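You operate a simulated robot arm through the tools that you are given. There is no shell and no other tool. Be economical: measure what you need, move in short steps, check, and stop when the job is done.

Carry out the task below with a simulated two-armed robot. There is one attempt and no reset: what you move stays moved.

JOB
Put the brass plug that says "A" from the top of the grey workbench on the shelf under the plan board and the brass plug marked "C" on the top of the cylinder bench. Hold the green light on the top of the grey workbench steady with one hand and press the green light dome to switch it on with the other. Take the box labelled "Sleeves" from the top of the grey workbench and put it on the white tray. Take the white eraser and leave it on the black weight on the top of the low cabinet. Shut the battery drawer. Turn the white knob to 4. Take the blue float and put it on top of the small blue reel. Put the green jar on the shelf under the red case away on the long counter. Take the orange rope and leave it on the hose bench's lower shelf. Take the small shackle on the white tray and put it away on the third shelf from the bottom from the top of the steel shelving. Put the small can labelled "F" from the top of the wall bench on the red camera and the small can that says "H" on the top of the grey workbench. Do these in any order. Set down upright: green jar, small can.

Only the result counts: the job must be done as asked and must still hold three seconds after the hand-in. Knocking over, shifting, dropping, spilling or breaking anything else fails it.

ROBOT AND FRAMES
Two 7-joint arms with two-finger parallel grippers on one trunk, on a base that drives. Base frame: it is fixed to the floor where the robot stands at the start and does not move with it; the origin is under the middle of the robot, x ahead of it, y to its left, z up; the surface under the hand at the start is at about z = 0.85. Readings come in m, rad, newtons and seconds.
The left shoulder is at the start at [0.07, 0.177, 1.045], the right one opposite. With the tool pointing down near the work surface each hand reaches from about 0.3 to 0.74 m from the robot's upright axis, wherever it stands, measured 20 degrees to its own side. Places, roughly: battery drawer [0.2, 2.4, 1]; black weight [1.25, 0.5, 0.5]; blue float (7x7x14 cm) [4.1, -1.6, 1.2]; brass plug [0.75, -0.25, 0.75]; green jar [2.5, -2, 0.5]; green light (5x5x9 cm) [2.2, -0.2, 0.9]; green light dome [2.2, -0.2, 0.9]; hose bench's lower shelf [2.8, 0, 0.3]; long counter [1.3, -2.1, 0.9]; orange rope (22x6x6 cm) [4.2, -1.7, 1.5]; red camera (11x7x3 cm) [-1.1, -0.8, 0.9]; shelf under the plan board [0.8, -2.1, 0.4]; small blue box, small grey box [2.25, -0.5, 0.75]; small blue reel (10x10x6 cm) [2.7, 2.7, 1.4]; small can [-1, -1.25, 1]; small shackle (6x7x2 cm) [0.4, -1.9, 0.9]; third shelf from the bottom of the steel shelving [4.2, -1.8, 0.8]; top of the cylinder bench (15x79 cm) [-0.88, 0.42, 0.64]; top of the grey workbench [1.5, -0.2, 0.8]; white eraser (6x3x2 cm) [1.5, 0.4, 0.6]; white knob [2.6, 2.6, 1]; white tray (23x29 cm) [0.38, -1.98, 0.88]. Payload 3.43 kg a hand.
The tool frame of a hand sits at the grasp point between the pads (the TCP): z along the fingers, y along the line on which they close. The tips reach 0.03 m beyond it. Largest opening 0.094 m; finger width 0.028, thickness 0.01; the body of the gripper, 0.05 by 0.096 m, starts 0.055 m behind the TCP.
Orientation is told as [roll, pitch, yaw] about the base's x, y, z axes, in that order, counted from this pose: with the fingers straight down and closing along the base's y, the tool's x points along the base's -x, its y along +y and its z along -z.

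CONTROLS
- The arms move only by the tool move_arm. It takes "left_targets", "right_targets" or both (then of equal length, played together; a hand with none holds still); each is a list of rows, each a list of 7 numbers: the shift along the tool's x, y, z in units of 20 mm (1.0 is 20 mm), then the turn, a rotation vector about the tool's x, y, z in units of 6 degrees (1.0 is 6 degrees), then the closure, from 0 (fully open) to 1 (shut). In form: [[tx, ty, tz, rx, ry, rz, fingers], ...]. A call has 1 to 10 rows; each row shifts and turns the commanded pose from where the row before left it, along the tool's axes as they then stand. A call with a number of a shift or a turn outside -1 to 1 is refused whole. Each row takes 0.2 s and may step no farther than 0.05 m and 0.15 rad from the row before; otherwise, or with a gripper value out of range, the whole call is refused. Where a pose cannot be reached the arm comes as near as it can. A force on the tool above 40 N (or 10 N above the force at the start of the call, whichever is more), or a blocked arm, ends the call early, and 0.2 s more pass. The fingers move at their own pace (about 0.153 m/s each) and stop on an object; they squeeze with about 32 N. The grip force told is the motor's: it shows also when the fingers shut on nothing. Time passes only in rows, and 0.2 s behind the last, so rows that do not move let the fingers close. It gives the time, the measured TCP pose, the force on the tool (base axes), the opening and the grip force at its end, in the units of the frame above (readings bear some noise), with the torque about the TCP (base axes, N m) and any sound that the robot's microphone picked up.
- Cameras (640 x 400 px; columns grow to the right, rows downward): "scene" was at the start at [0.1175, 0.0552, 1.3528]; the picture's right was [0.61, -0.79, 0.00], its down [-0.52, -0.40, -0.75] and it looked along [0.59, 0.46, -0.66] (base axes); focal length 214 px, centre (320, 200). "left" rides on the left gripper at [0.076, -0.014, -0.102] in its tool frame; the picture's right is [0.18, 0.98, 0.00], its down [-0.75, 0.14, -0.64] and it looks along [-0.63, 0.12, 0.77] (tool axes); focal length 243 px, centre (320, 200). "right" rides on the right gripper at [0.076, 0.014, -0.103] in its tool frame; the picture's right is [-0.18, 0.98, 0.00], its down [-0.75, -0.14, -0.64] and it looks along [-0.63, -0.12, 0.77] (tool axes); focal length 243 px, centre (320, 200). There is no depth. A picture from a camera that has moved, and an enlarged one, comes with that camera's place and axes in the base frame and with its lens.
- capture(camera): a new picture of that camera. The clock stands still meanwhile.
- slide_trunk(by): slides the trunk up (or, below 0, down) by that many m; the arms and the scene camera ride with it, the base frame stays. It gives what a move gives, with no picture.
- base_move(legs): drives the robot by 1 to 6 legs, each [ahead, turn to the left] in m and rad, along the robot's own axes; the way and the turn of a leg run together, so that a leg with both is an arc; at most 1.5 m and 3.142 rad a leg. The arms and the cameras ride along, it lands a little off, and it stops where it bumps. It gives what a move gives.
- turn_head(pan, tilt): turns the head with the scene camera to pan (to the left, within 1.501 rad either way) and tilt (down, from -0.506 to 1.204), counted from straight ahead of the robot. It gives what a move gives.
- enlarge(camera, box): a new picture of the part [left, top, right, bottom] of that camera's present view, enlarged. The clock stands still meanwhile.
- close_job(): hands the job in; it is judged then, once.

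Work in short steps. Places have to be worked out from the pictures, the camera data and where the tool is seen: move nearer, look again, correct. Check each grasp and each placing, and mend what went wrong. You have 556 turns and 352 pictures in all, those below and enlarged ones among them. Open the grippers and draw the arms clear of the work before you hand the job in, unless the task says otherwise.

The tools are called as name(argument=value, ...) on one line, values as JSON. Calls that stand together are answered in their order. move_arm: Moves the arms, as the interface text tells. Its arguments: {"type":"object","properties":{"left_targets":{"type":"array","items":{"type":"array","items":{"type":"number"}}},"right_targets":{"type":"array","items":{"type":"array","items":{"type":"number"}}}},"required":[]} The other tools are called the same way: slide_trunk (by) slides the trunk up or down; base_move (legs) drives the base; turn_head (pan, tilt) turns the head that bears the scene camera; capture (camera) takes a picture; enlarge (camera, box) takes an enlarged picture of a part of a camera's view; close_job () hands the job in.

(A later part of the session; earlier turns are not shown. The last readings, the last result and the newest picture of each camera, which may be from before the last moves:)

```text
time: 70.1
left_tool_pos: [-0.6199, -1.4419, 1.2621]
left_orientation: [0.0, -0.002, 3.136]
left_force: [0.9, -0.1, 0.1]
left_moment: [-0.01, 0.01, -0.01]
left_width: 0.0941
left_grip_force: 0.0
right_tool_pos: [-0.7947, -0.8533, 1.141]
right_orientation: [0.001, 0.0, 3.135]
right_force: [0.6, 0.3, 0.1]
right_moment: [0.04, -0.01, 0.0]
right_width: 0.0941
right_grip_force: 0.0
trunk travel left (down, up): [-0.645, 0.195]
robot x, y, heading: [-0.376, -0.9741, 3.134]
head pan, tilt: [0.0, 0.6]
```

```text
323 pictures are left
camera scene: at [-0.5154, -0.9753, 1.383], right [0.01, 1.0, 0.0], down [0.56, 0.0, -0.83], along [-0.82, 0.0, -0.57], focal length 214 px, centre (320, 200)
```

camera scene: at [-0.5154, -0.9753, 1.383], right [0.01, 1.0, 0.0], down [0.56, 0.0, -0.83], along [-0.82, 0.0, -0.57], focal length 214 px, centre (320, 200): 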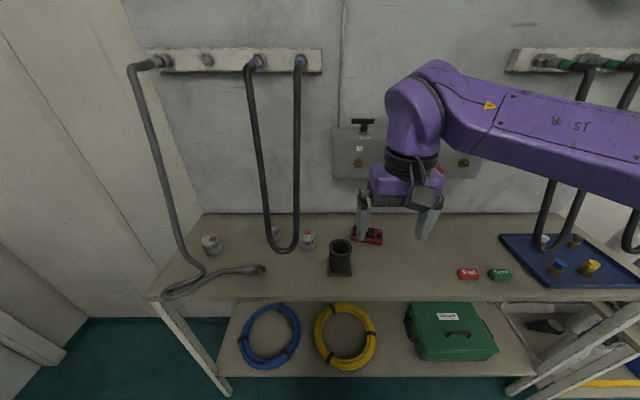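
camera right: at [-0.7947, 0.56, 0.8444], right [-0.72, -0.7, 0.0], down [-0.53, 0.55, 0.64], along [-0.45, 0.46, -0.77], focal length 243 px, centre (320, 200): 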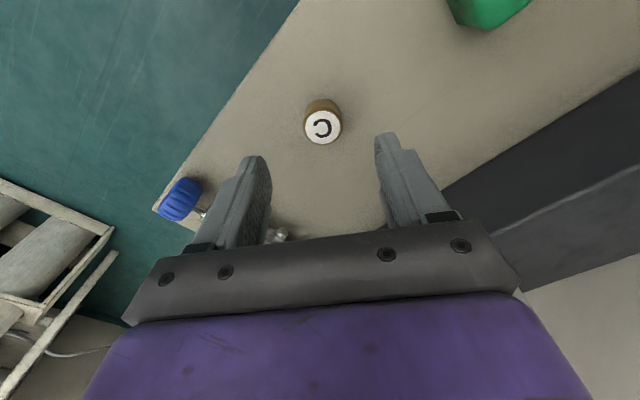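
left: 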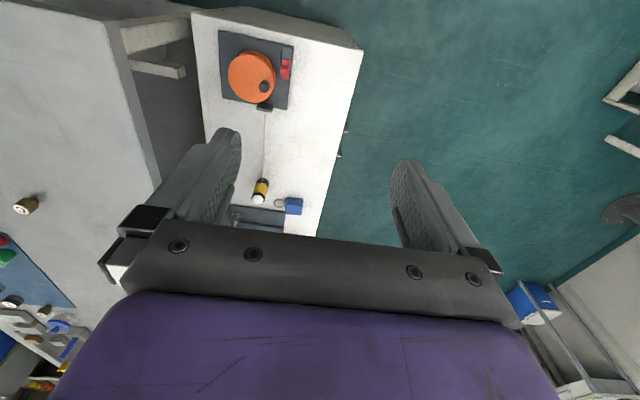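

enlarge(camera="scene", box=[180, 190, 420, 310])

enlarge(camera="scene", box=[190, 210, 330, 280])

```text
2.67 times, centred on (300, 250) of scene
camera zoom: at [-0.5154, -0.9753, 1.383], right [0.01, 1.0, 0.0], down [0.56, 0.0, -0.83], along [-0.82, 0.0, -0.57], focal length 572 px, centre (373, 67)
```

zoom: 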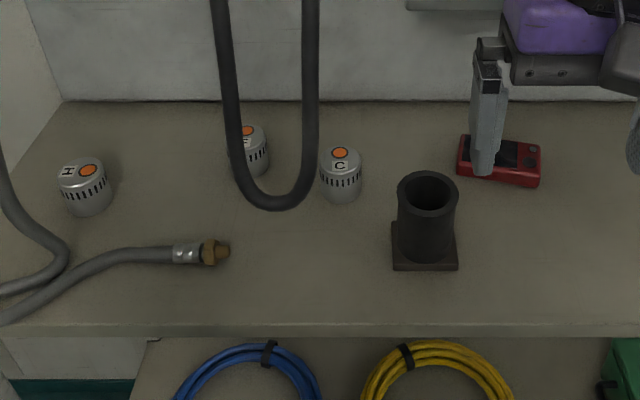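

```text
4.57 times, centred on (260, 245) of scene
camera zoom: at [-0.5154, -0.9753, 1.383], right [0.01, 1.0, 0.0], down [0.56, 0.0, -0.83], along [-0.82, 0.0, -0.57], focal length 980 px, centre (594, -6)
```

zoom: 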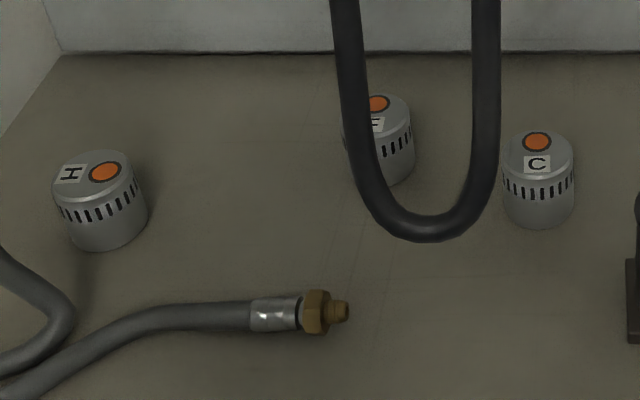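

F stands behind the hanging hose loop. Look with the hand cameras to learn the hose geometry.

capture(camera="left")

capture(camera="right")

```text
320 pictures are left
camera left: at [-0.5436, -1.4291, 1.3653], right [0.18, -0.98, 0.0], down [-0.75, -0.14, 0.64], along [-0.63, -0.12, -0.77], focal length 243 px, centre (320, 200)
```

left: 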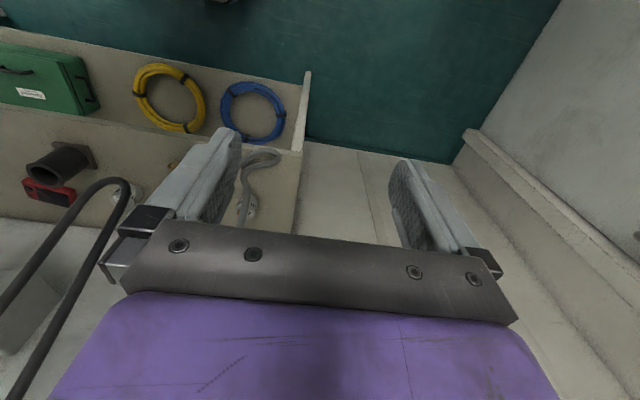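

```text
319 pictures are left
camera right: at [-0.7167, -0.8677, 1.2444], right [-0.19, -0.98, 0.0], down [-0.75, 0.15, 0.64], along [-0.63, 0.12, -0.77], focal length 243 px, centre (320, 200)
```

right: 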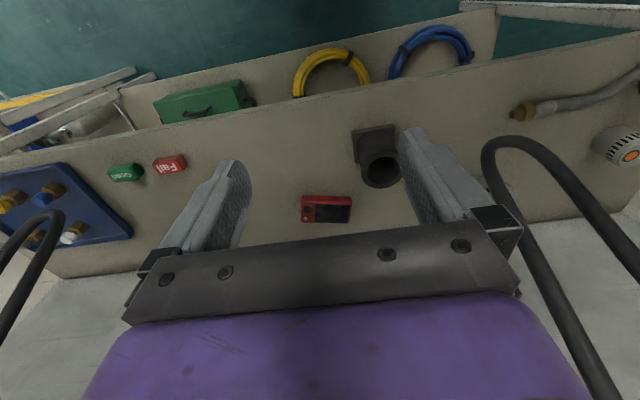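

Triangulated: hose bottom at (-0.90, -1.07, 0.953), strands leaning back to x≈-1.0 above; F at ≈(-1.03,-1.13) behind it, H at ≈(-0.98,-1.31). Plan: H with the right hand first, then F with the left hand from the side. I shift the base to y≈-1.45.

base_move(legs=[[0, 1.57], [0.45, 0], [0, -1.57]])

capture(camera="right")

capture(camera="scene")

```text
time: 80.5
left_tool_pos: [-0.6749, -1.8843, 1.2615]
left_orientation: [0.0, 0.0, 3.073]
left_force: [0.0, 0.0, 0.1]
left_moment: [0.01, -0.02, 0.04]
left_width: 0.094
left_grip_force: 0.0
right_tool_pos: [-0.8107, -1.2847, 1.1404]
right_orientation: [-0.001, 0.0, 3.071]
right_force: [0.9, 0.3, 0.1]
right_moment: [0.03, 0.02, 0.01]
right_width: 0.0938
right_grip_force: 0.1
trunk travel left (down, up): [-0.645, 0.195]
robot x, y, heading: [-0.4022, -1.4363, 3.071]
head pan, tilt: [0.0, 0.6]
```

```text
318 pictures are left
camera right: at [-0.7353, -1.3042, 1.2444], right [-0.25, -0.97, 0.0], down [-0.74, 0.19, 0.64], along [-0.62, 0.16, -0.77], focal length 243 px, centre (320, 200)
```

right: 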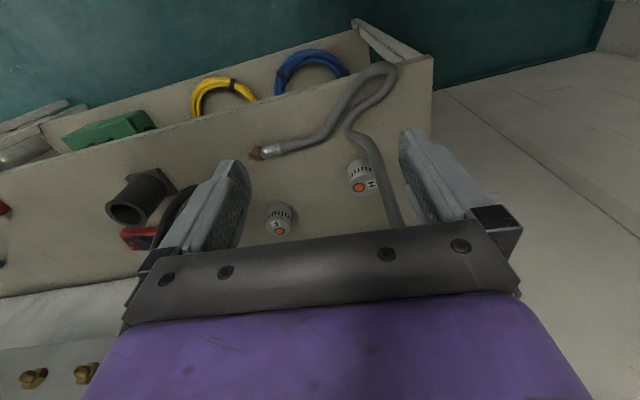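

```text
317 pictures are left
camera scene: at [-0.5415, -1.4244, 1.383], right [0.07, 1.0, 0.0], down [0.56, -0.04, -0.82], along [-0.82, 0.06, -0.57], focal length 214 px, centre (320, 200)
```

scene: 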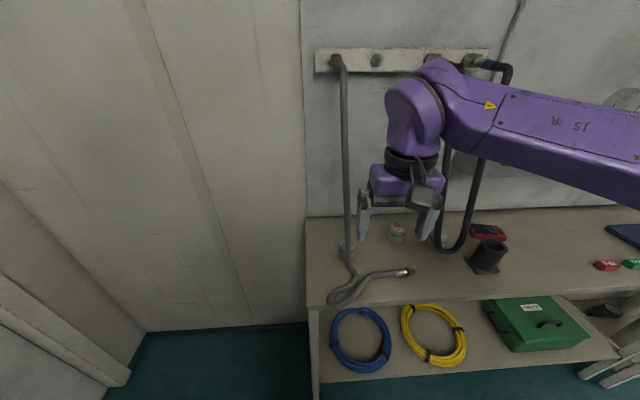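

F can be approached through the gap between the two hoses, pointing along (-0.8, +0.6) with the left hand tilted. I turn the base so that direction is straight ahead, and begin tilting the left hand forward by 60°.

base_move(legs=[[0, -0.573]])

move_arm(left_targets=[[0, 0, 0.5, 0, -1, 0, 0], [0, 0, 0.5, 0, -1, 0, 0], [0, 0, 0.5, 0, -1, 0, 0], [0, 0, 0.5, 0, -1, 0, 0], [0, 0, 0.5, 0, -1, 0, 0], [0, 0, 0.5, 0, -1, 0, 0], [0, 0, 0.5, 0, -1, 0, 0], [0, 0, 0.5, 0, -1, 0, 0], [0, 0, 0.5, 0, -1, 0, 0], [0, 0, 0.5, 0, -1, 0, 0]])

capture(camera="left")

capture(camera="scene")

```text
time: 82.5
left_tool_pos: [-0.8763, -1.6625, 1.2607]
left_orientation: [0.0, 0.0, 2.493]
left_force: [0.8, 0.2, -0.3]
left_moment: [0.0, 0.02, -0.01]
left_width: 0.0938
left_grip_force: 0.1
right_tool_pos: [-0.6598, -1.0873, 1.1411]
right_orientation: [0.0, -0.003, 2.49]
right_force: [0.2, -1.0, 0.1]
right_moment: [0.03, -0.01, -0.01]
right_width: 0.094
right_grip_force: 0.0
trunk travel left (down, up): [-0.645, 0.195]
robot x, y, heading: [-0.4064, -1.4372, 2.492]
head pan, tilt: [0.0, 0.6]
```

```text
time: 84.7
left_tool_pos: [-0.9267, -1.6564, 1.1792]
left_orientation: [-0.038, -1.048, 2.537]
left_force: [1.0, 0.7, -0.2]
left_moment: [-0.01, -0.01, -0.02]
left_width: 0.0941
left_grip_force: 0.1
left hand out of reach, approached as far as the arm can: row 2, 3, 4
right_tool_pos: [-0.6592, -1.0867, 1.1421]
right_orientation: [0.001, -0.001, 2.49]
right_force: [0.6, -0.3, 0.4]
right_moment: [0.01, 0.01, -0.02]
right_width: 0.0939
right_grip_force: 0.0
trunk travel left (down, up): [-0.645, 0.195]
robot x, y, heading: [-0.4055, -1.4379, 2.492]
head pan, tilt: [0.0, 0.6]
```

```text
316 pictures are left
camera left: at [-0.8164, -1.7217, 1.1651], right [-0.51, -0.84, -0.18], down [0.05, -0.24, 0.97], along [-0.86, 0.49, 0.16], focal length 243 px, centre (320, 200)
```

left: 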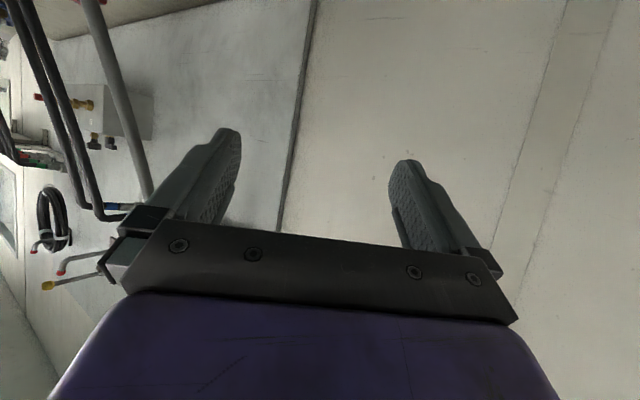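

```text
315 pictures are left
camera scene: at [-0.5122, -1.3512, 1.3832], right [0.6, 0.8, 0.0], down [0.45, -0.34, -0.83], along [-0.66, 0.5, -0.56], focal length 214 px, centre (320, 200)
```

scene: 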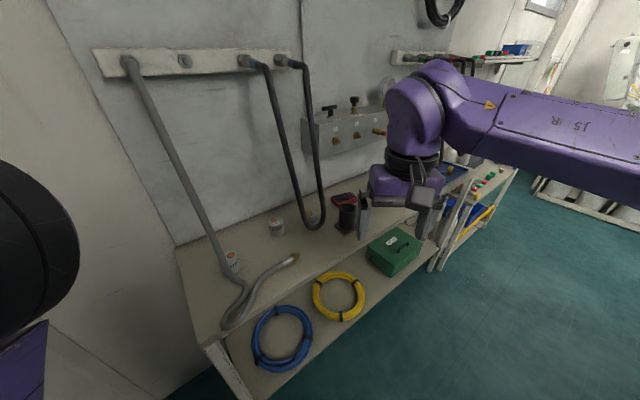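

F is now well visible in the gap. First shift the left hand sideways in front of the robot, clear of the hoses; and zoom for fresh positions.

enlarge(camera="scene", box=[170, 160, 410, 310])

move_arm(left_targets=[[0, -1, 0, 0, 0, 0, 0], [0, -1, 0, 0, 0, 0, 0], [0, -1, 0, 0, 0, 0, 0], [0, -1, 0, 0, 0, 0, 0], [0, -1, 0, 0, 0, 0, 0], [0, -1, 0, 0, 0, 0, 0], [0, -1, 0, 0, 0, 0, 0], [0, -1, 0, 0, 0, 0, 0], [0, -1, 0, 0, 0, 0, 0], [0, -1, 0, 0, 0, 0, 0]])

move_arm(left_targets=[[0.3, -1, 0.5, 0, 0, 0, 0], [0.3, -1, 0.5, 0, 0, 0, 0], [0.3, -1, 0.5, 0, 0, 0, 0], [0.3, -1, 0.5, 0, 0, 0, 0], [0.3, -1, 0.5, 0, 0, 0, 0], [0.3, -1, 0.5, 0, 0, 0, 0], [0.3, -1, 0.5, 0, 0, 0, 0], [0, 0, 0, 0, 0, 0, 0]])

capture(camera="left")

capture(camera="scene")

```text
2.67 times, centred on (290, 235) of scene
camera zoom: at [-0.5122, -1.3512, 1.3832], right [0.6, 0.8, 0.0], down [0.45, -0.34, -0.83], along [-0.66, 0.5, -0.56], focal length 572 px, centre (400, 107)
```

zoom: 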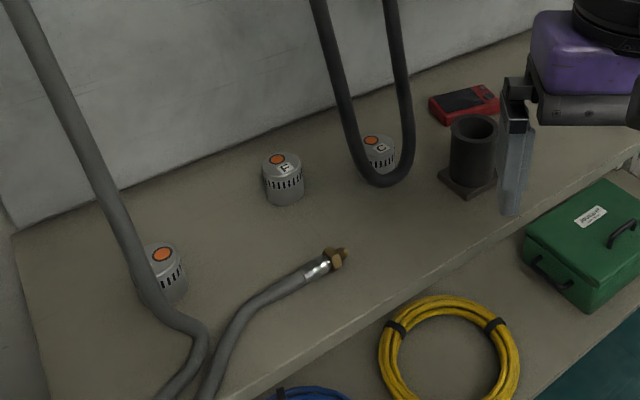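

```text
time: 86.9
left_tool_pos: [-0.8877, -1.631, 1.1768]
left_orientation: [-0.018, -1.041, 2.517]
left_force: [0.8, 0.6, -0.1]
left_moment: [-0.02, 0.02, 0.01]
left_width: 0.0941
left_grip_force: 0.1
left hand out of reach, approached as far as the arm can: row 2, 3, 4, 5, 6, 7, 8, 9, 10
right_tool_pos: [-0.6611, -1.0869, 1.1406]
right_orientation: [0.0, -0.002, 2.491]
right_force: [-0.9, -0.3, -0.4]
right_moment: [0.02, -0.02, 0.01]
right_width: 0.0938
right_grip_force: 0.1
trunk travel left (down, up): [-0.645, 0.195]
robot x, y, heading: [-0.4035, -1.4353, 2.493]
head pan, tilt: [0.0, 0.6]
```

```text
time: 88.7
left_tool_pos: [-0.8803, -1.6241, 1.1352]
left_orientation: [-0.002, -1.045, 2.496]
left_force: [0.4, 0.5, 0.8]
left_moment: [0.02, 0.03, -0.02]
left_width: 0.0943
left_grip_force: 0.1
left hand out of reach, approached as far as the arm can: row 1, 2, 3, 4, 5, 6, 7
right_tool_pos: [-0.6614, -1.087, 1.1413]
right_orientation: [-0.001, -0.003, 2.489]
right_force: [-0.6, 0.2, 0.1]
right_moment: [0.0, 0.04, 0.01]
right_width: 0.0939
right_grip_force: 0.0
trunk travel left (down, up): [-0.645, 0.195]
robot x, y, heading: [-0.4031, -1.4372, 2.49]
head pan, tilt: [0.0, 0.6]
```

```text
313 pictures are left
camera left: at [-0.771, -1.6894, 1.1214], right [-0.52, -0.84, -0.16], down [0.06, -0.22, 0.97], along [-0.85, 0.5, 0.16], focal length 243 px, centre (320, 200)
```

left: 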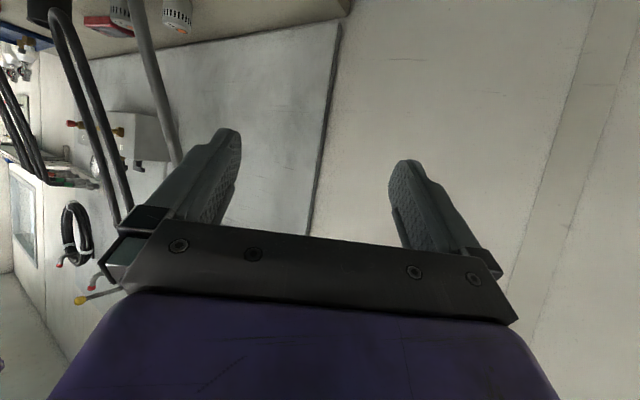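

```text
312 pictures are left
camera scene: at [-0.5134, -1.3504, 1.383], right [0.6, 0.8, 0.0], down [0.45, -0.34, -0.83], along [-0.66, 0.5, -0.56], focal length 214 px, centre (320, 200)
```

scene: 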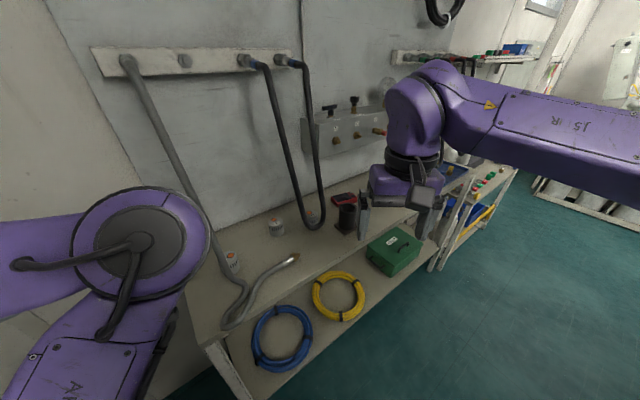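

The tucked pose limits the arm. I go forward a bit while easing the tilt to 45°, then sideways.

move_arm(left_targets=[[-0.5, 0, 0.9, 0, 1, 0, 0], [-0.5, 0, 0.9, 0, 1, 0, 0], [-0.6, 0, 0.8, 0, 0.5, 0, 0], [-0.7, -0.5, 0.7, 0, 0, 0, 0], [-0.5, -1, 0.5, 0, 0, 0, 0], [0, -1, 0, 0, 0, 0, 0], [0, -1, 0, 0, 0, 0, 0], [0, -1, 0, 0, 0, 0, 0], [0, -1, 0, 0, 0, 0, 0], [0, -1, 0, 0, 0, 0, 0]])

capture(camera="scene")

```text
time: 90.9
left_tool_pos: [-0.9232, -1.6075, 1.1339]
left_orientation: [0.0, -0.786, 2.492]
left_force: [0.2, -0.5, 0.0]
left_moment: [0.0, 0.01, 0.0]
left_width: 0.0941
left_grip_force: 0.1
left hand out of reach, approached as far as the arm can: row 1, 2, 3, 4, 5, 6, 7, 8, 9, 10
right_tool_pos: [-0.6613, -1.0868, 1.1412]
right_orientation: [0.0, -0.001, 2.491]
right_force: [0.4, -0.7, 0.1]
right_moment: [0.02, 0.0, 0.01]
right_width: 0.0938
right_grip_force: 0.0
trunk travel left (down, up): [-0.645, 0.195]
robot x, y, heading: [-0.4032, -1.4422, 2.491]
head pan, tilt: [0.0, 0.6]
```

```text
311 pictures are left
camera scene: at [-0.5136, -1.3503, 1.383], right [0.6, 0.8, 0.0], down [0.45, -0.34, -0.83], along [-0.66, 0.5, -0.56], focal length 214 px, centre (320, 200)
```

scene: 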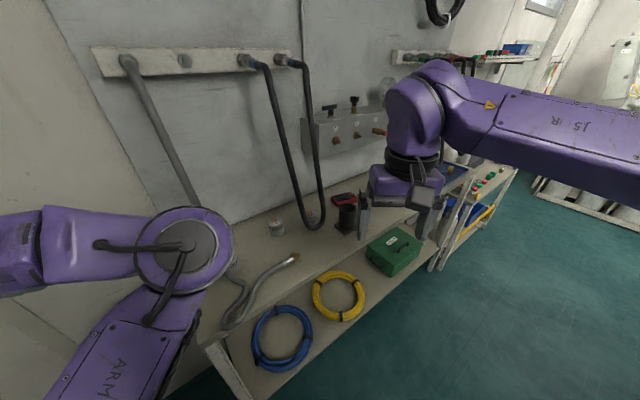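

The arm is folded too tightly. I turn back and back the base away to have room to unfold the left arm in front.

base_move(legs=[[0, 0.58], [-0.3, 0]])

move_arm(left_targets=[[-0.7, 0, 0.7, 0, 0, 0, 0], [-0.7, 0, 0.7, 0, 0, 0, 0], [-0.7, 0, 0.7, 0, 0, 0, 0], [-0.7, 0, 0.7, 0, 0, 0, 0], [-0.7, 0, 0.7, 0, 0, 0, 0], [-0.7, 0, 0.7, 0, 0, 0, 0], [-0.7, 0, 0.7, 0, 0, 0, 0], [-0.7, 0, 0.7, 0, 0, 0, 0], [-0.7, 0, 0.7, 0, 0, 0, 0], [-0.7, 0, 0.7, 0, 0, 0, 0]])

move_arm(left_targets=[[0, -1, 0, 0, 0, 0, 0], [0, -1, 0, 0, 0, 0, 0], [0, -1, 0, 0, 0, 0, 0], [0, -1, 0, 0, 0, 0, 0], [0, -1, 0, 0, 0, 0, 0], [0, -1, 0, 0, 0, 0, 0], [0, -1, 0, 0, 0, 0, 0], [0, -1, 0, 0, 0, 0, 0], [0, -1, 0, 0, 0, 0, 0], [0, -1, 0, 0, 0, 0, 0]])

```text
time: 94.5
left_tool_pos: [-0.4433, -1.8852, 1.1335]
left_orientation: [-0.001, -0.785, 3.055]
left_force: [0.7, -0.5, 0.0]
left_moment: [0.04, 0.0, 0.01]
left_width: 0.0943
left_grip_force: 0.0
right_tool_pos: [-0.4996, -1.3042, 1.1415]
right_orientation: [0.0, 0.0, 3.053]
right_force: [0.7, -1.4, 1.1]
right_moment: [0.01, 0.02, 0.0]
right_width: 0.0939
right_grip_force: 0.0
trunk travel left (down, up): [-0.645, 0.195]
robot x, y, heading: [-0.0948, -1.4644, 3.057]
head pan, tilt: [0.0, 0.6]
```

```text
time: 96.7
left_tool_pos: [-0.5928, -1.8926, 1.1369]
left_orientation: [0.001, -0.785, 3.054]
left_force: [-0.4, -0.6, -0.3]
left_moment: [0.03, 0.02, 0.0]
left_width: 0.0941
left_grip_force: 0.0
left hand out of reach, approached as far as the arm can: row 1, 2, 3, 4, 5, 6, 8
right_tool_pos: [-0.4996, -1.3033, 1.1413]
right_orientation: [0.001, 0.001, 3.055]
right_force: [0.8, 0.2, -0.4]
right_moment: [0.02, 0.0, 0.0]
right_width: 0.0941
right_grip_force: 0.1
trunk travel left (down, up): [-0.645, 0.195]
robot x, y, heading: [-0.095, -1.4668, 3.055]
head pan, tilt: [0.0, 0.6]
```

```text
time: 98.9
left_tool_pos: [-0.6181, -1.8704, 1.1903]
left_orientation: [-0.001, -0.784, 3.054]
left_force: [-0.1, 0.5, 0.1]
left_moment: [-0.01, 0.0, -0.01]
left_width: 0.094
left_grip_force: 0.1
left hand out of reach, approached as far as the arm can: row 1, 2, 3, 4, 5, 6, 7, 8, 9, 10
right_tool_pos: [-0.4996, -1.3039, 1.141]
right_orientation: [0.0, -0.001, 3.055]
right_force: [0.5, -0.9, -0.7]
right_moment: [0.01, 0.01, 0.01]
right_width: 0.0942
right_grip_force: 0.0
trunk travel left (down, up): [-0.645, 0.195]
robot x, y, heading: [-0.0952, -1.4684, 3.056]
head pan, tilt: [0.0, 0.6]
```

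Moving inward with this tilt hits a limit. I undo the tilt, move inward with the tool down, and then tilt again.

move_arm(left_targets=[[0, 0, 0, 0, 1, 0, 0], [0, 0, 0, 0, 1, 0, 0], [0, 0, 0, 0, 1, 0, 0], [0, 0, 0, 0, 1, 0, 0], [0, 0, 0, 0, 1, 0, 0], [0, 0, 0, 0, 1, 0, 0], [0, 0, 0, 0, 1, 0, 0], [0, 0, 0, 0, 0.5, 0, 0]])

move_arm(left_targets=[[0, -1, 0.3, 0, 0, 0, 0], [0, -1, 0.3, 0, 0, 0, 0], [0, -1, 0.3, 0, 0, 0, 0], [0, -1, 0.3, 0, 0, 0, 0], [0, -1, 0.3, 0, 0, 0, 0], [0, -1, 0.3, 0, 0, 0, 0], [0, -1, 0.3, 0, 0, 0, 0], [0, -1, 0.3, 0, 0, 0, 0], [0, -1, 0.3, 0, 0, 0, 0], [0, -1, 0.3, 0, 0, 0, 0]])

move_arm(left_targets=[[0, 0, 0, 0, -1, 0, 0], [0, 0, 0, 0, -1, 0, 0], [0, 0, 0, 0, -1, 0, 0], [0, 0, 0, 0, -1, 0, 0], [0, 0, 0, 0, -1, 0, 0], [0, 0, 0, 0, -1, 0, 0], [0, 0, 0, 0, -1, 0, 0], [0, 0, 0, 0, -0.5, 0, 0]])

```text
time: 100.7
left_tool_pos: [-0.6208, -1.8692, 1.1892]
left_orientation: [0.001, 0.0, 3.054]
left_force: [-0.6, 0.4, 0.1]
left_moment: [0.01, -0.01, 0.02]
left_width: 0.0942
left_grip_force: 0.0
right_tool_pos: [-0.499, -1.3048, 1.1412]
right_orientation: [0.0, 0.0, 3.055]
right_force: [-0.4, -0.4, -0.2]
right_moment: [0.02, -0.01, 0.01]
right_width: 0.0942
right_grip_force: 0.1
trunk travel left (down, up): [-0.645, 0.195]
robot x, y, heading: [-0.0964, -1.4637, 3.059]
head pan, tilt: [0.0, 0.6]
```

```text
time: 102.9
left_tool_pos: [-0.6023, -1.6674, 1.1308]
left_orientation: [0.0, 0.0, 3.054]
left_force: [0.3, -0.2, 0.5]
left_moment: [-0.02, -0.02, -0.02]
left_width: 0.0941
left_grip_force: 0.0
right_tool_pos: [-0.4992, -1.3039, 1.1413]
right_orientation: [0.002, 0.001, 3.053]
right_force: [-0.2, -0.3, 0.2]
right_moment: [0.02, 0.02, -0.02]
right_width: 0.0938
right_grip_force: 0.0
trunk travel left (down, up): [-0.645, 0.195]
robot x, y, heading: [-0.0939, -1.4617, 3.057]
head pan, tilt: [0.0, 0.6]
```

```text
time: 104.7
left_tool_pos: [-0.6928, -1.7007, 1.1181]
left_orientation: [-0.023, -0.786, 3.076]
left_force: [-0.5, -0.2, -0.6]
left_moment: [0.02, 0.0, -0.02]
left_width: 0.0941
left_grip_force: 0.0
left hand out of reach, approached as far as the arm can: row 2, 3, 4, 5, 6, 7, 8
right_tool_pos: [-0.4993, -1.3047, 1.1415]
right_orientation: [-0.001, 0.0, 3.054]
right_force: [-0.6, -0.6, 0.2]
right_moment: [-0.04, 0.01, 0.04]
right_width: 0.0938
right_grip_force: 0.0
trunk travel left (down, up): [-0.645, 0.195]
robot x, y, heading: [-0.0927, -1.4642, 3.055]
head pan, tilt: [0.0, 0.6]
```

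The tilted tool just needs to be farther out. Extend forward and inward.

move_arm(left_targets=[[-0.7, 0, 0.7, 0, 0, 0, 0], [-0.7, -0.5, 0.7, 0, 0, 0, 0], [-0.7, -1, 0.7, 0, 0, 0, 0], [-0.7, -1, 0.7, 0, 0, 0, 0], [-0.7, -1, 0.7, 0, 0, 0, 0], [-0.7, -1, 0.7, 0, 0, 0, 0], [0, -1, 0, 0, 0, 0, 0], [0, -1, 0, 0, 0, 0, 0]])

capture(camera="scene")

```text
time: 106.5
left_tool_pos: [-0.8006, -1.5579, 1.1198]
left_orientation: [0.002, -0.788, 3.053]
left_force: [0.9, 0.3, 0.3]
left_moment: [-0.01, 0.01, 0.0]
left_width: 0.094
left_grip_force: 0.0
right_tool_pos: [-0.4989, -1.303, 1.1412]
right_orientation: [0.003, -0.001, 3.053]
right_force: [-0.7, 0.0, -0.1]
right_moment: [-0.01, 0.0, 0.02]
right_width: 0.0941
right_grip_force: 0.1
trunk travel left (down, up): [-0.645, 0.195]
robot x, y, heading: [-0.0985, -1.4632, 3.052]
head pan, tilt: [0.0, 0.6]
```

```text
310 pictures are left
camera scene: at [-0.2322, -1.4476, 1.383], right [0.09, 1.0, 0.0], down [0.56, -0.05, -0.82], along [-0.82, 0.07, -0.57], focal length 214 px, centre (320, 200)
```

scene: 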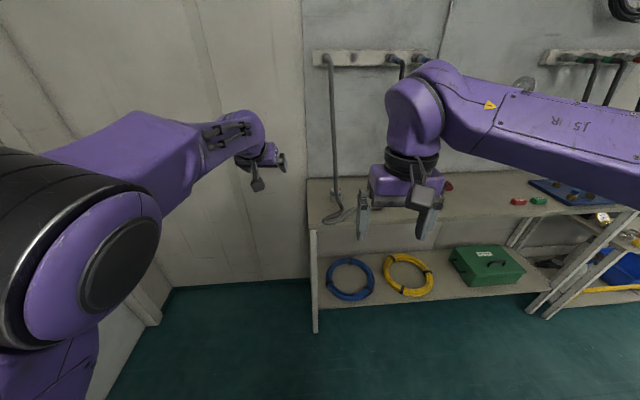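

Now rotate the left hand's heading 35° to the right about the vertical, keeping the 45° tilt.

move_arm(left_targets=[[0, 0, 0, 0.7, 0, 0.7, 0], [0, 0, 0, 0.7, 0, 0.7, 0], [0, 0, 0, 0.7, 0, 0.7, 0], [0, 0, 0, 0.7, 0, 0.7, 0], [0, 0, 0, 0.7, 0, 0.7, 0], [0, 0, 0, 0.6, 0, 0.6, 0]])

base_move(legs=[[0, -1.57], [0.33, 0], [0, 1.57]])

capture(camera="scene")

```text
time: 107.9
left_tool_pos: [-0.801, -1.5595, 1.1197]
left_orientation: [0.0, -0.786, 2.445]
left_force: [0.3, -0.6, 0.2]
left_moment: [0.03, -0.01, 0.0]
left_width: 0.0939
left_grip_force: 0.0
right_tool_pos: [-0.4994, -1.3055, 1.1417]
right_orientation: [-0.001, 0.0, 3.054]
right_force: [-0.6, -0.1, 0.5]
right_moment: [-0.02, 0.0, -0.05]
right_width: 0.0943
right_grip_force: 0.1
trunk travel left (down, up): [-0.645, 0.195]
robot x, y, heading: [-0.0926, -1.4662, 3.054]
head pan, tilt: [0.0, 0.6]
```

```text
time: 117.7
left_tool_pos: [-0.7756, -1.2336, 1.1197]
left_orientation: [0.0, -0.786, 2.462]
left_force: [-0.3, 0.1, 0.0]
left_moment: [0.01, -0.04, -0.02]
left_width: 0.094
left_grip_force: 0.1
right_tool_pos: [-0.4791, -0.9739, 1.1425]
right_orientation: [0.002, -0.002, 3.067]
right_force: [0.4, 0.7, 1.0]
right_moment: [0.02, 0.02, 0.0]
right_width: 0.094
right_grip_force: 0.0
trunk travel left (down, up): [-0.645, 0.195]
robot x, y, heading: [-0.0726, -1.1247, 3.069]
head pan, tilt: [0.0, 0.6]
```

```text
309 pictures are left
camera scene: at [-0.2095, -1.1149, 1.383], right [0.07, 1.0, 0.0], down [0.56, -0.04, -0.82], along [-0.82, 0.06, -0.57], focal length 214 px, centre (320, 200)
```

scene: 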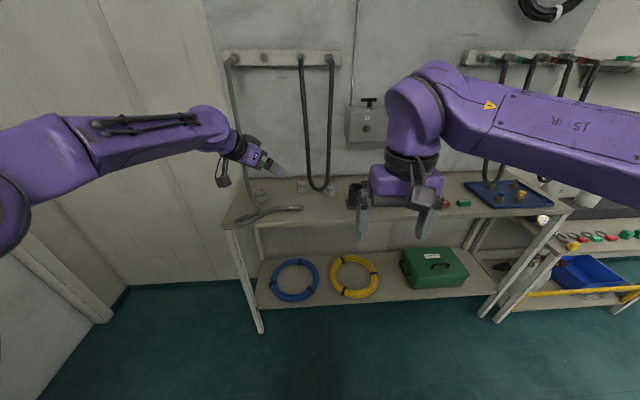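

Lower the left hand 9 cm and drive ahead 14 cm into standoff in front of the gap.

move_arm(left_targets=[[0.7, 0, 0.7, 0, 0, 0, 0], [0.7, 0, 0.7, 0, 0, 0, 0], [0.7, 0, 0.7, 0, 0, 0, 0], [0.7, 0, 0.7, 0, 0, 0, 0], [0.4, 0, 0.4, 0, 0, 0, 0]])

base_move(legs=[[0.14, 0]])

capture(camera="left")

capture(camera="scene")

```text
time: 118.9
left_tool_pos: [-0.7753, -1.2331, 1.0304]
left_orientation: [0.003, -0.784, 2.461]
left_force: [0.0, -0.2, -0.4]
left_moment: [-0.03, -0.01, 0.0]
left_width: 0.094
left_grip_force: 0.0
right_tool_pos: [-0.4779, -0.9754, 1.1407]
right_orientation: [0.0, -0.002, 3.068]
right_force: [0.6, 0.0, 0.0]
right_moment: [0.0, 0.01, 0.02]
right_width: 0.0941
right_grip_force: 0.1
trunk travel left (down, up): [-0.645, 0.195]
robot x, y, heading: [-0.0731, -1.1287, 3.066]
head pan, tilt: [0.0, 0.6]
```

```text
time: 120.3
left_tool_pos: [-0.9165, -1.2201, 1.0305]
left_orientation: [0.001, -0.788, 2.455]
left_force: [1.1, -0.6, -0.2]
left_moment: [-0.02, -0.01, 0.0]
left_width: 0.0941
left_grip_force: 0.0
right_tool_pos: [-0.6189, -0.9617, 1.1422]
right_orientation: [0.002, -0.001, 3.066]
right_force: [0.7, 0.4, 1.1]
right_moment: [0.02, 0.04, -0.01]
right_width: 0.094
right_grip_force: 0.0
trunk travel left (down, up): [-0.645, 0.195]
robot x, y, heading: [-0.2177, -1.1163, 3.061]
head pan, tilt: [0.0, 0.6]
```

```text
308 pictures are left
camera left: at [-0.8105, -1.2891, 1.0502], right [-0.52, -0.84, -0.13], down [-0.15, -0.06, 0.99], along [-0.84, 0.53, -0.09], focal length 243 px, centre (320, 200)
```

left: 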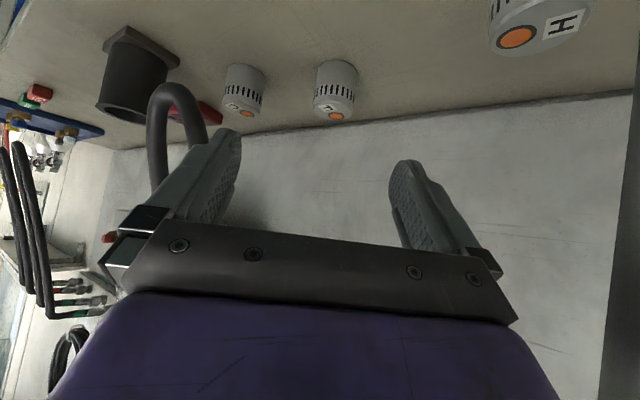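

```text
307 pictures are left
camera scene: at [-0.3508, -1.1037, 1.3831], right [0.08, 1.0, 0.0], down [0.56, -0.04, -0.83], along [-0.82, 0.06, -0.56], focal length 214 px, centre (320, 200)
```

scene: 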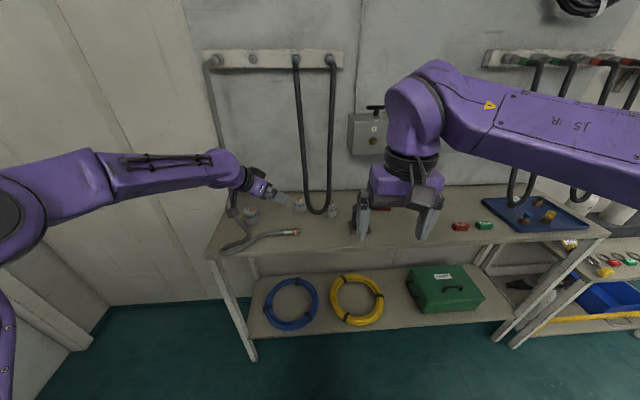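

F at ≈(-1.049,-1.135), 1.8 cm to the hand's left. I shift left and advance half-way along the tool axis.

move_arm(left_targets=[[0, 0.5, 0.6, 0, 0, 0, 0.2], [0, 0.4, 0.8, 0, 0, 0, 0.2], [0, 0, 1, 0, 0, 0, 0.2], [0, 0, 1, 0, 0, 0, 0.2], [0, 0, 1, 0, 0, 0, 0.2], [0, 0, 1, 0, 0, 0, 0.2], [0, 0, 0, 0, 0, 0, 0.2]])

capture(camera="left")

enlarge(camera="scene", box=[220, 130, 380, 230])

```text
time: 121.9
left_tool_pos: [-0.9882, -1.1854, 0.9546]
left_orientation: [0.001, -0.786, 2.457]
left_force: [0.0, -0.2, -0.2]
left_moment: [0.02, -0.04, 0.01]
left_width: 0.0752
left_grip_force: 0.1
right_tool_pos: [-0.6213, -0.9627, 1.1418]
right_orientation: [-0.001, -0.002, 3.065]
right_force: [-0.6, 0.4, 0.0]
right_moment: [0.02, 0.01, 0.01]
right_width: 0.094
right_grip_force: 0.1
trunk travel left (down, up): [-0.645, 0.195]
robot x, y, heading: [-0.2157, -1.12, 3.067]
head pan, tilt: [0.0, 0.6]
```

```text
306 pictures are left
camera left: at [-0.881, -1.2555, 0.9742], right [-0.52, -0.84, -0.13], down [-0.15, -0.06, 0.99], along [-0.84, 0.53, -0.1], focal length 243 px, centre (320, 200)
```

left: 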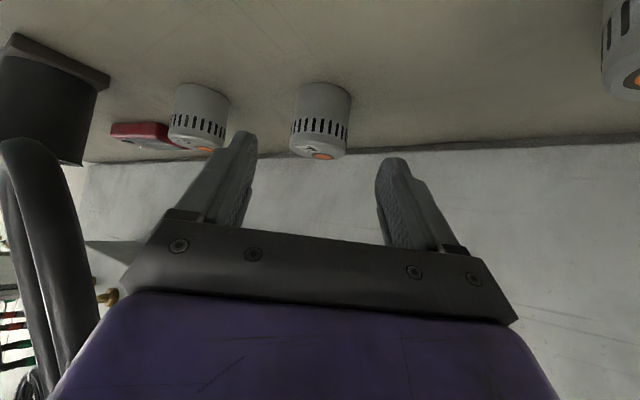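

```text
4.00 times, centred on (300, 180) of scene
camera zoom: at [-0.3511, -1.1039, 1.3831], right [0.08, 1.0, 0.0], down [0.56, -0.04, -0.83], along [-0.82, 0.06, -0.56], focal length 858 px, centre (400, 280)
```

zoom: 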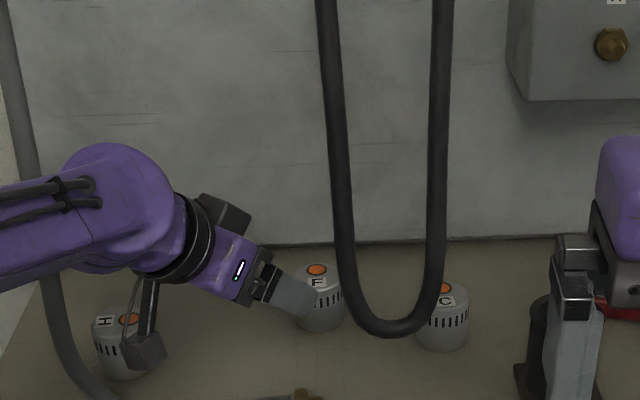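

Aligned. Advance the last 9–10 cm (ending with TCP at z≈0.897) and close.

move_arm(left_targets=[[-0.2, 0, 1, 0, 0, 0, 0.2], [-0.2, 0, 1, 0, 0, 0, 0.2], [-0.2, 0, 1, 0, 0, 0, 0.2], [-0.1, 0, 1, 0, 0, 0, 0.2], [-0.1, 0, 0.9, 0, 0, 0, 0.2], [0, 0, 0, 0, 0, 0, 0.2]])

capture(camera="left")

```text
time: 123.3
left_tool_pos: [-1.0189, -1.1418, 0.9029]
left_orientation: [0.0, -0.786, 2.458]
left_force: [-0.2, 0.4, -1.2]
left_moment: [0.0, 0.02, 0.0]
left_width: 0.075
left_grip_force: 0.0
left hand out of reach, approached as far as the arm can: row 3, 4, 5
right_tool_pos: [-0.6202, -0.9632, 1.142]
right_orientation: [-0.001, -0.001, 3.065]
right_force: [0.8, 0.2, 0.1]
right_moment: [-0.01, 0.04, -0.01]
right_width: 0.0941
right_grip_force: 0.1
trunk travel left (down, up): [-0.645, 0.195]
robot x, y, heading: [-0.2179, -1.1179, 3.066]
head pan, tilt: [0.0, 0.6]
```

```text
304 pictures are left
camera left: at [-0.913, -1.2131, 0.9216], right [-0.52, -0.84, -0.13], down [-0.15, -0.06, 0.99], along [-0.84, 0.53, -0.1], focal length 243 px, centre (320, 200)
```

left: 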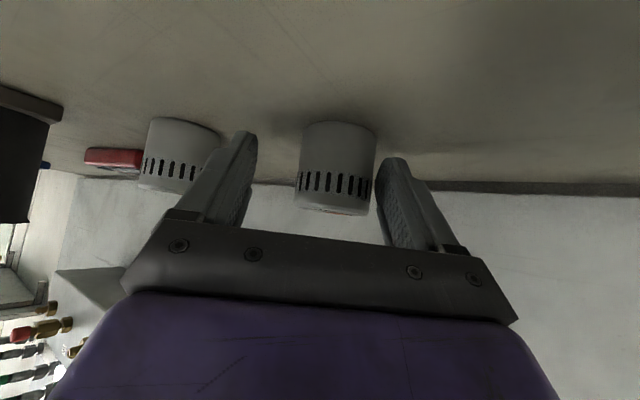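

The arm is at its reach limit, 3 cm short, and F is slightly to the hand's left; driving 3 cm ahead fixes both.

base_move(legs=[[0.028, 0]])

capture(camera="left")

```text
time: 124.1
left_tool_pos: [-1.0446, -1.1412, 0.9053]
left_orientation: [0.004, -0.788, 2.454]
left_force: [-0.2, 0.3, 0.5]
left_moment: [-0.02, -0.01, 0.04]
left_width: 0.0752
left_grip_force: 0.0
right_tool_pos: [-0.6445, -0.9595, 1.144]
right_orientation: [0.002, -0.005, 3.065]
right_force: [0.9, -0.1, 0.3]
right_moment: [-0.02, 0.04, 0.02]
right_width: 0.0939
right_grip_force: 0.1
trunk travel left (down, up): [-0.645, 0.195]
robot x, y, heading: [-0.2417, -1.1112, 3.069]
head pan, tilt: [0.0, 0.6]
```

```text
303 pictures are left
camera left: at [-0.9377, -1.2109, 0.9245], right [-0.52, -0.84, -0.13], down [-0.15, -0.06, 0.99], along [-0.84, 0.53, -0.09], focal length 243 px, centre (320, 200)
```

left: 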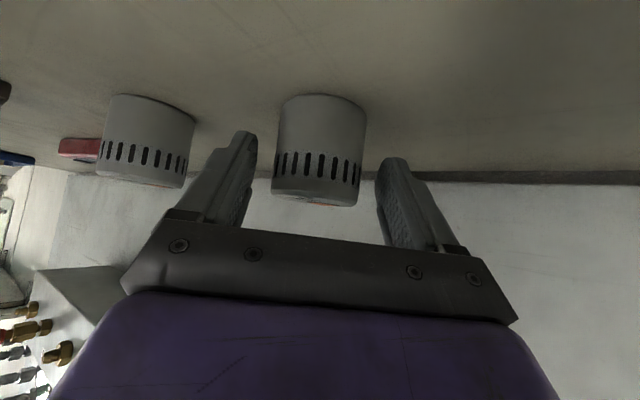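

Centred. Lower 1 cm and close.

move_arm(left_targets=[[0.35, 0, 0.35, 0, 0, 0, 0.2], [0, 0, 0, 0, 0, 0, 1], [0, 0, 0, 0, 0, 0, 1], [0, 0, 0, 0, 0, 0, 1], [0, 0, 0, 0, 0, 0, 1]])

capture(camera="left")

```text
time: 125.3
left_tool_pos: [-1.0462, -1.142, 0.892]
left_orientation: [0.001, -0.788, 2.457]
left_force: [-0.4, -0.2, 0.6]
left_moment: [-0.04, 0.0, 0.02]
left_width: 0.0529
left_grip_force: 32.1
right_tool_pos: [-0.6473, -0.9592, 1.1419]
right_orientation: [0.001, -0.001, 3.064]
right_force: [0.4, -0.3, -0.8]
right_moment: [0.02, 0.0, 0.01]
right_width: 0.0941
right_grip_force: 0.1
trunk travel left (down, up): [-0.645, 0.195]
robot x, y, heading: [-0.2401, -1.1147, 3.068]
head pan, tilt: [0.0, 0.6]
```

```text
302 pictures are left
camera left: at [-0.94, -1.2109, 0.9117], right [-0.52, -0.84, -0.13], down [-0.15, -0.06, 0.99], along [-0.84, 0.53, -0.09], focal length 243 px, centre (320, 200)
```

left: 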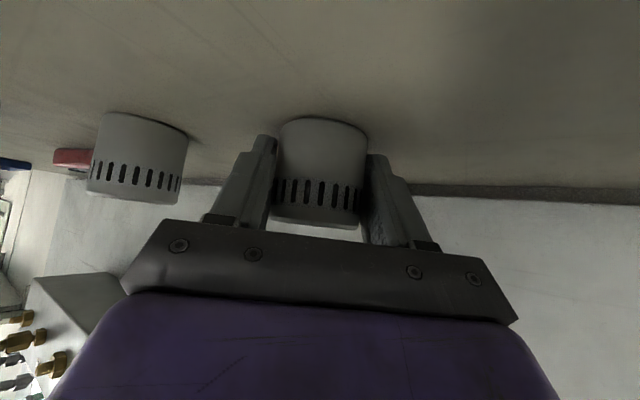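

F is held (53 mm). Lift slightly and withdraw back along the tool axis.

move_arm(left_targets=[[-0.4, 0, -0.4, 0, 0, 0, 1], [0, 0, -1, 0, 0, 0, 1], [0, 0, -1, 0, 0, 0, 1], [0, 0, -1, 0, 0, 0, 1], [0, 0, -1, 0, 0, 0, 1], [0, 0, -1, 0, 0, 0, 1], [0, 0, -1, 0, 0, 0, 1], [0, 0, -1, 0, 0, 0, 1], [0, 0, -1, 0, 0, 0, 1]])

capture(camera="scene")

```text
time: 127.3
left_tool_pos: [-1.0483, -1.1994, 1.0228]
left_orientation: [0.001, -0.785, 2.456]
left_force: [0.6, -0.6, -0.8]
left_moment: [-0.02, 0.0, 0.05]
left_width: 0.0526
left_grip_force: 31.7
left hand out of reach, approached as far as the arm can: row 2, 3, 4, 5, 6, 7, 8, 9
right_tool_pos: [-0.6476, -0.9597, 1.1418]
right_orientation: [0.001, -0.002, 3.064]
right_force: [0.1, 0.0, 0.4]
right_moment: [0.02, -0.01, -0.02]
right_width: 0.0941
right_grip_force: 0.0
trunk travel left (down, up): [-0.645, 0.195]
robot x, y, heading: [-0.2389, -1.1133, 3.065]
head pan, tilt: [0.0, 0.6]
```

```text
301 pictures are left
camera scene: at [-0.3784, -1.1019, 1.383], right [0.08, 1.0, 0.0], down [0.56, -0.04, -0.83], along [-0.82, 0.06, -0.56], focal length 214 px, centre (320, 200)
```

scene: 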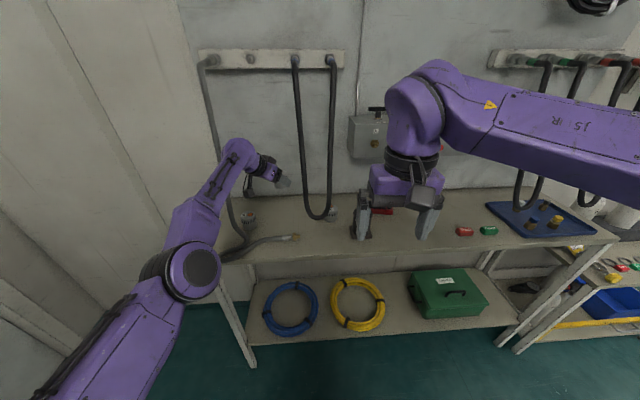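

The arm reconfigured on the way back. Look closely at the clearances before moving the base.

enlarge(camera="scene", box=[190, 110, 350, 260])

capture(camera="left")

capture(camera="right")

```text
2.67 times, centred on (270, 185) of scene
camera zoom: at [-0.3784, -1.1019, 1.383], right [0.08, 1.0, 0.0], down [0.56, -0.04, -0.83], along [-0.82, 0.06, -0.56], focal length 572 px, centre (453, 240)
```

zoom: 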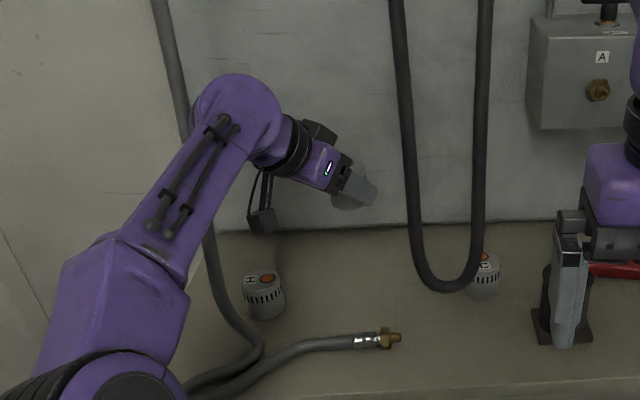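

```text
299 pictures are left
camera left: at [-0.9417, -1.2687, 1.0415], right [-0.52, -0.84, -0.13], down [-0.15, -0.06, 0.99], along [-0.84, 0.53, -0.1], focal length 243 px, centre (320, 200)
```

left: 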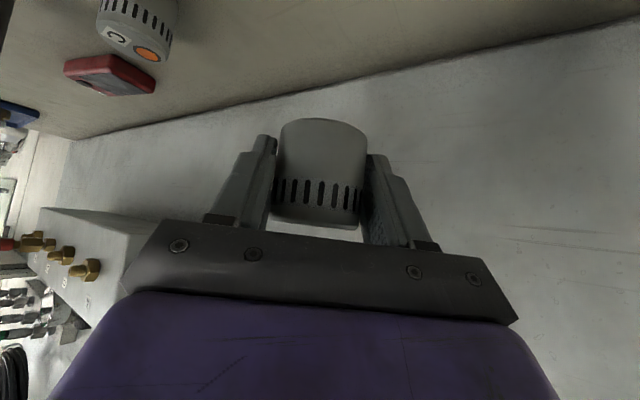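

```text
298 pictures are left
camera right: at [-0.5711, -0.9803, 1.2447], right [-0.26, -0.97, 0.0], down [-0.74, 0.2, 0.64], along [-0.62, 0.17, -0.77], focal length 243 px, centre (320, 200)
```

right: 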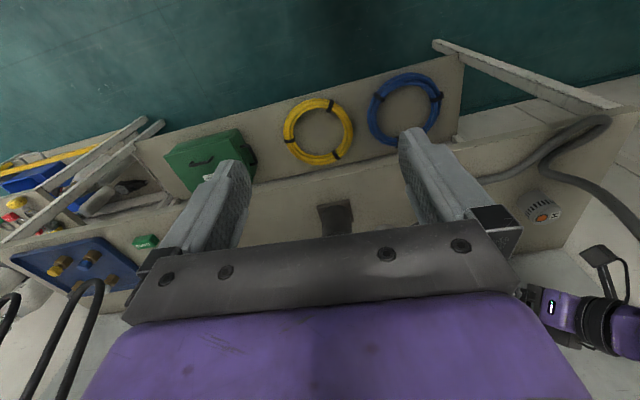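

The hose passes behind the arm, and the loop is ~4 cm clear on the right. Back straight out.

base_move(legs=[[-0.3, 0]])

capture(camera="scene")

```text
time: 129.3
left_tool_pos: [-0.7472, -1.2179, 1.0209]
left_orientation: [0.001, -0.785, 2.452]
left_force: [-0.6, 0.6, -0.9]
left_moment: [0.0, 0.02, -0.01]
left_width: 0.0525
left_grip_force: 31.6
right_tool_pos: [-0.3454, -0.982, 1.1424]
right_orientation: [0.003, -0.001, 3.058]
right_force: [0.3, 0.1, 0.0]
right_moment: [0.0, -0.03, -0.03]
right_width: 0.0941
right_grip_force: 0.2
trunk travel left (down, up): [-0.645, 0.195]
robot x, y, heading: [0.0616, -1.1395, 3.056]
head pan, tilt: [0.0, 0.6]
```

```text
297 pictures are left
camera scene: at [-0.0769, -1.1249, 1.3829], right [0.08, 1.0, 0.0], down [0.56, -0.05, -0.82], along [-0.82, 0.07, -0.57], focal length 214 px, centre (320, 200)
```

scene: 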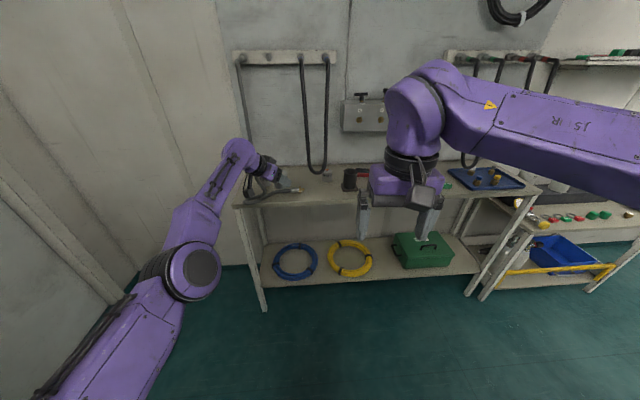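

F is out. Rotate the left hand back to face straight ahead, and move the base over in front of the red camera.

move_arm(left_targets=[[0, 0, 0, -0.7, 0, -0.7, 1], [0, 0, 0, -0.7, 0, -0.7, 1], [0, 0, 0, -0.7, 0, -0.7, 1], [0, 0, 0, -0.7, 0, -0.7, 1], [0, 0, 0, -0.7, 0, -0.7, 1], [0, 0, 0, -0.7, 0, -0.7, 1]])

base_move(legs=[[0, -1.49], [0.42, 0], [0, 1.5], [0.18, 0]])

capture(camera="scene")

capture(camera="left")

```text
time: 130.7
left_tool_pos: [-0.7617, -1.2133, 1.0228]
left_orientation: [0.002, -0.786, 3.074]
left_force: [0.4, 0.9, -1.0]
left_moment: [0.02, -0.01, 0.0]
left_width: 0.0528
left_grip_force: 32.0
left hand out of reach, approached as far as the arm can: row 1, 2, 3
right_tool_pos: [-0.3448, -0.9807, 1.1416]
right_orientation: [0.001, -0.002, 3.058]
right_force: [0.0, 1.1, 0.1]
right_moment: [0.0, 0.0, 0.02]
right_width: 0.0942
right_grip_force: 0.0
trunk travel left (down, up): [-0.645, 0.195]
robot x, y, heading: [0.0608, -1.1394, 3.06]
head pan, tilt: [0.0, 0.6]
```

```text
time: 141.8
left_tool_pos: [-0.939, -0.7767, 1.0224]
left_orientation: [-0.001, -0.786, 3.072]
left_force: [-0.6, 0.2, -0.3]
left_moment: [0.05, -0.02, -0.02]
left_width: 0.0527
left_grip_force: 31.8
right_tool_pos: [-0.5199, -0.5444, 1.141]
right_orientation: [0.002, -0.003, 3.059]
right_force: [-0.4, -0.3, -0.1]
right_moment: [0.04, -0.05, 0.0]
right_width: 0.0939
right_grip_force: 0.0
trunk travel left (down, up): [-0.645, 0.195]
robot x, y, heading: [-0.1181, -0.7009, 3.057]
head pan, tilt: [0.0, 0.6]
```

```text
296 pictures are left
camera scene: at [-0.2522, -0.6882, 1.383], right [0.08, 1.0, 0.0], down [0.56, -0.05, -0.82], along [-0.82, 0.07, -0.57], focal length 214 px, centre (320, 200)
```

scene: 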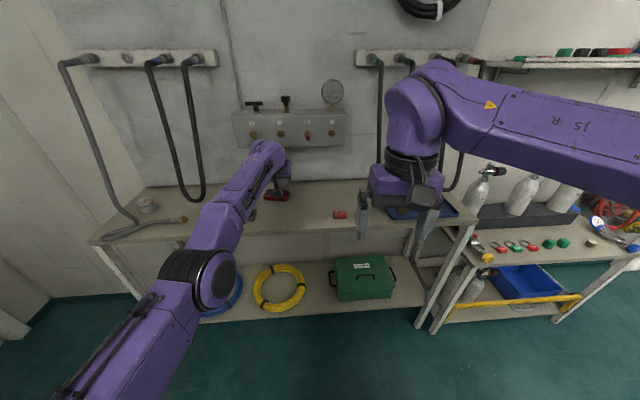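

```text
295 pictures are left
camera left: at [-0.8107, -0.7726, 1.0429], right [0.06, -0.99, -0.13], down [-0.09, -0.13, 0.99], along [-0.99, -0.05, -0.1], focal length 243 px, centre (320, 200)
```

left: 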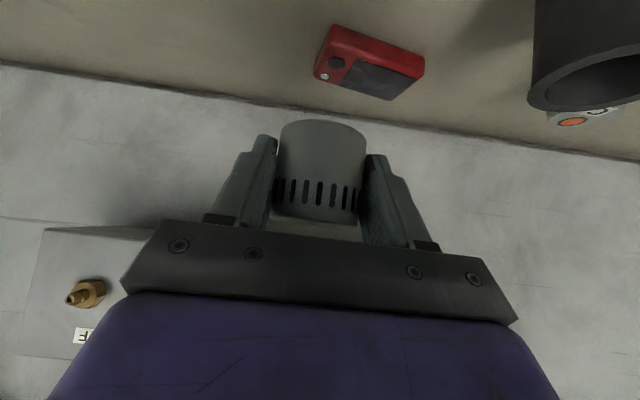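

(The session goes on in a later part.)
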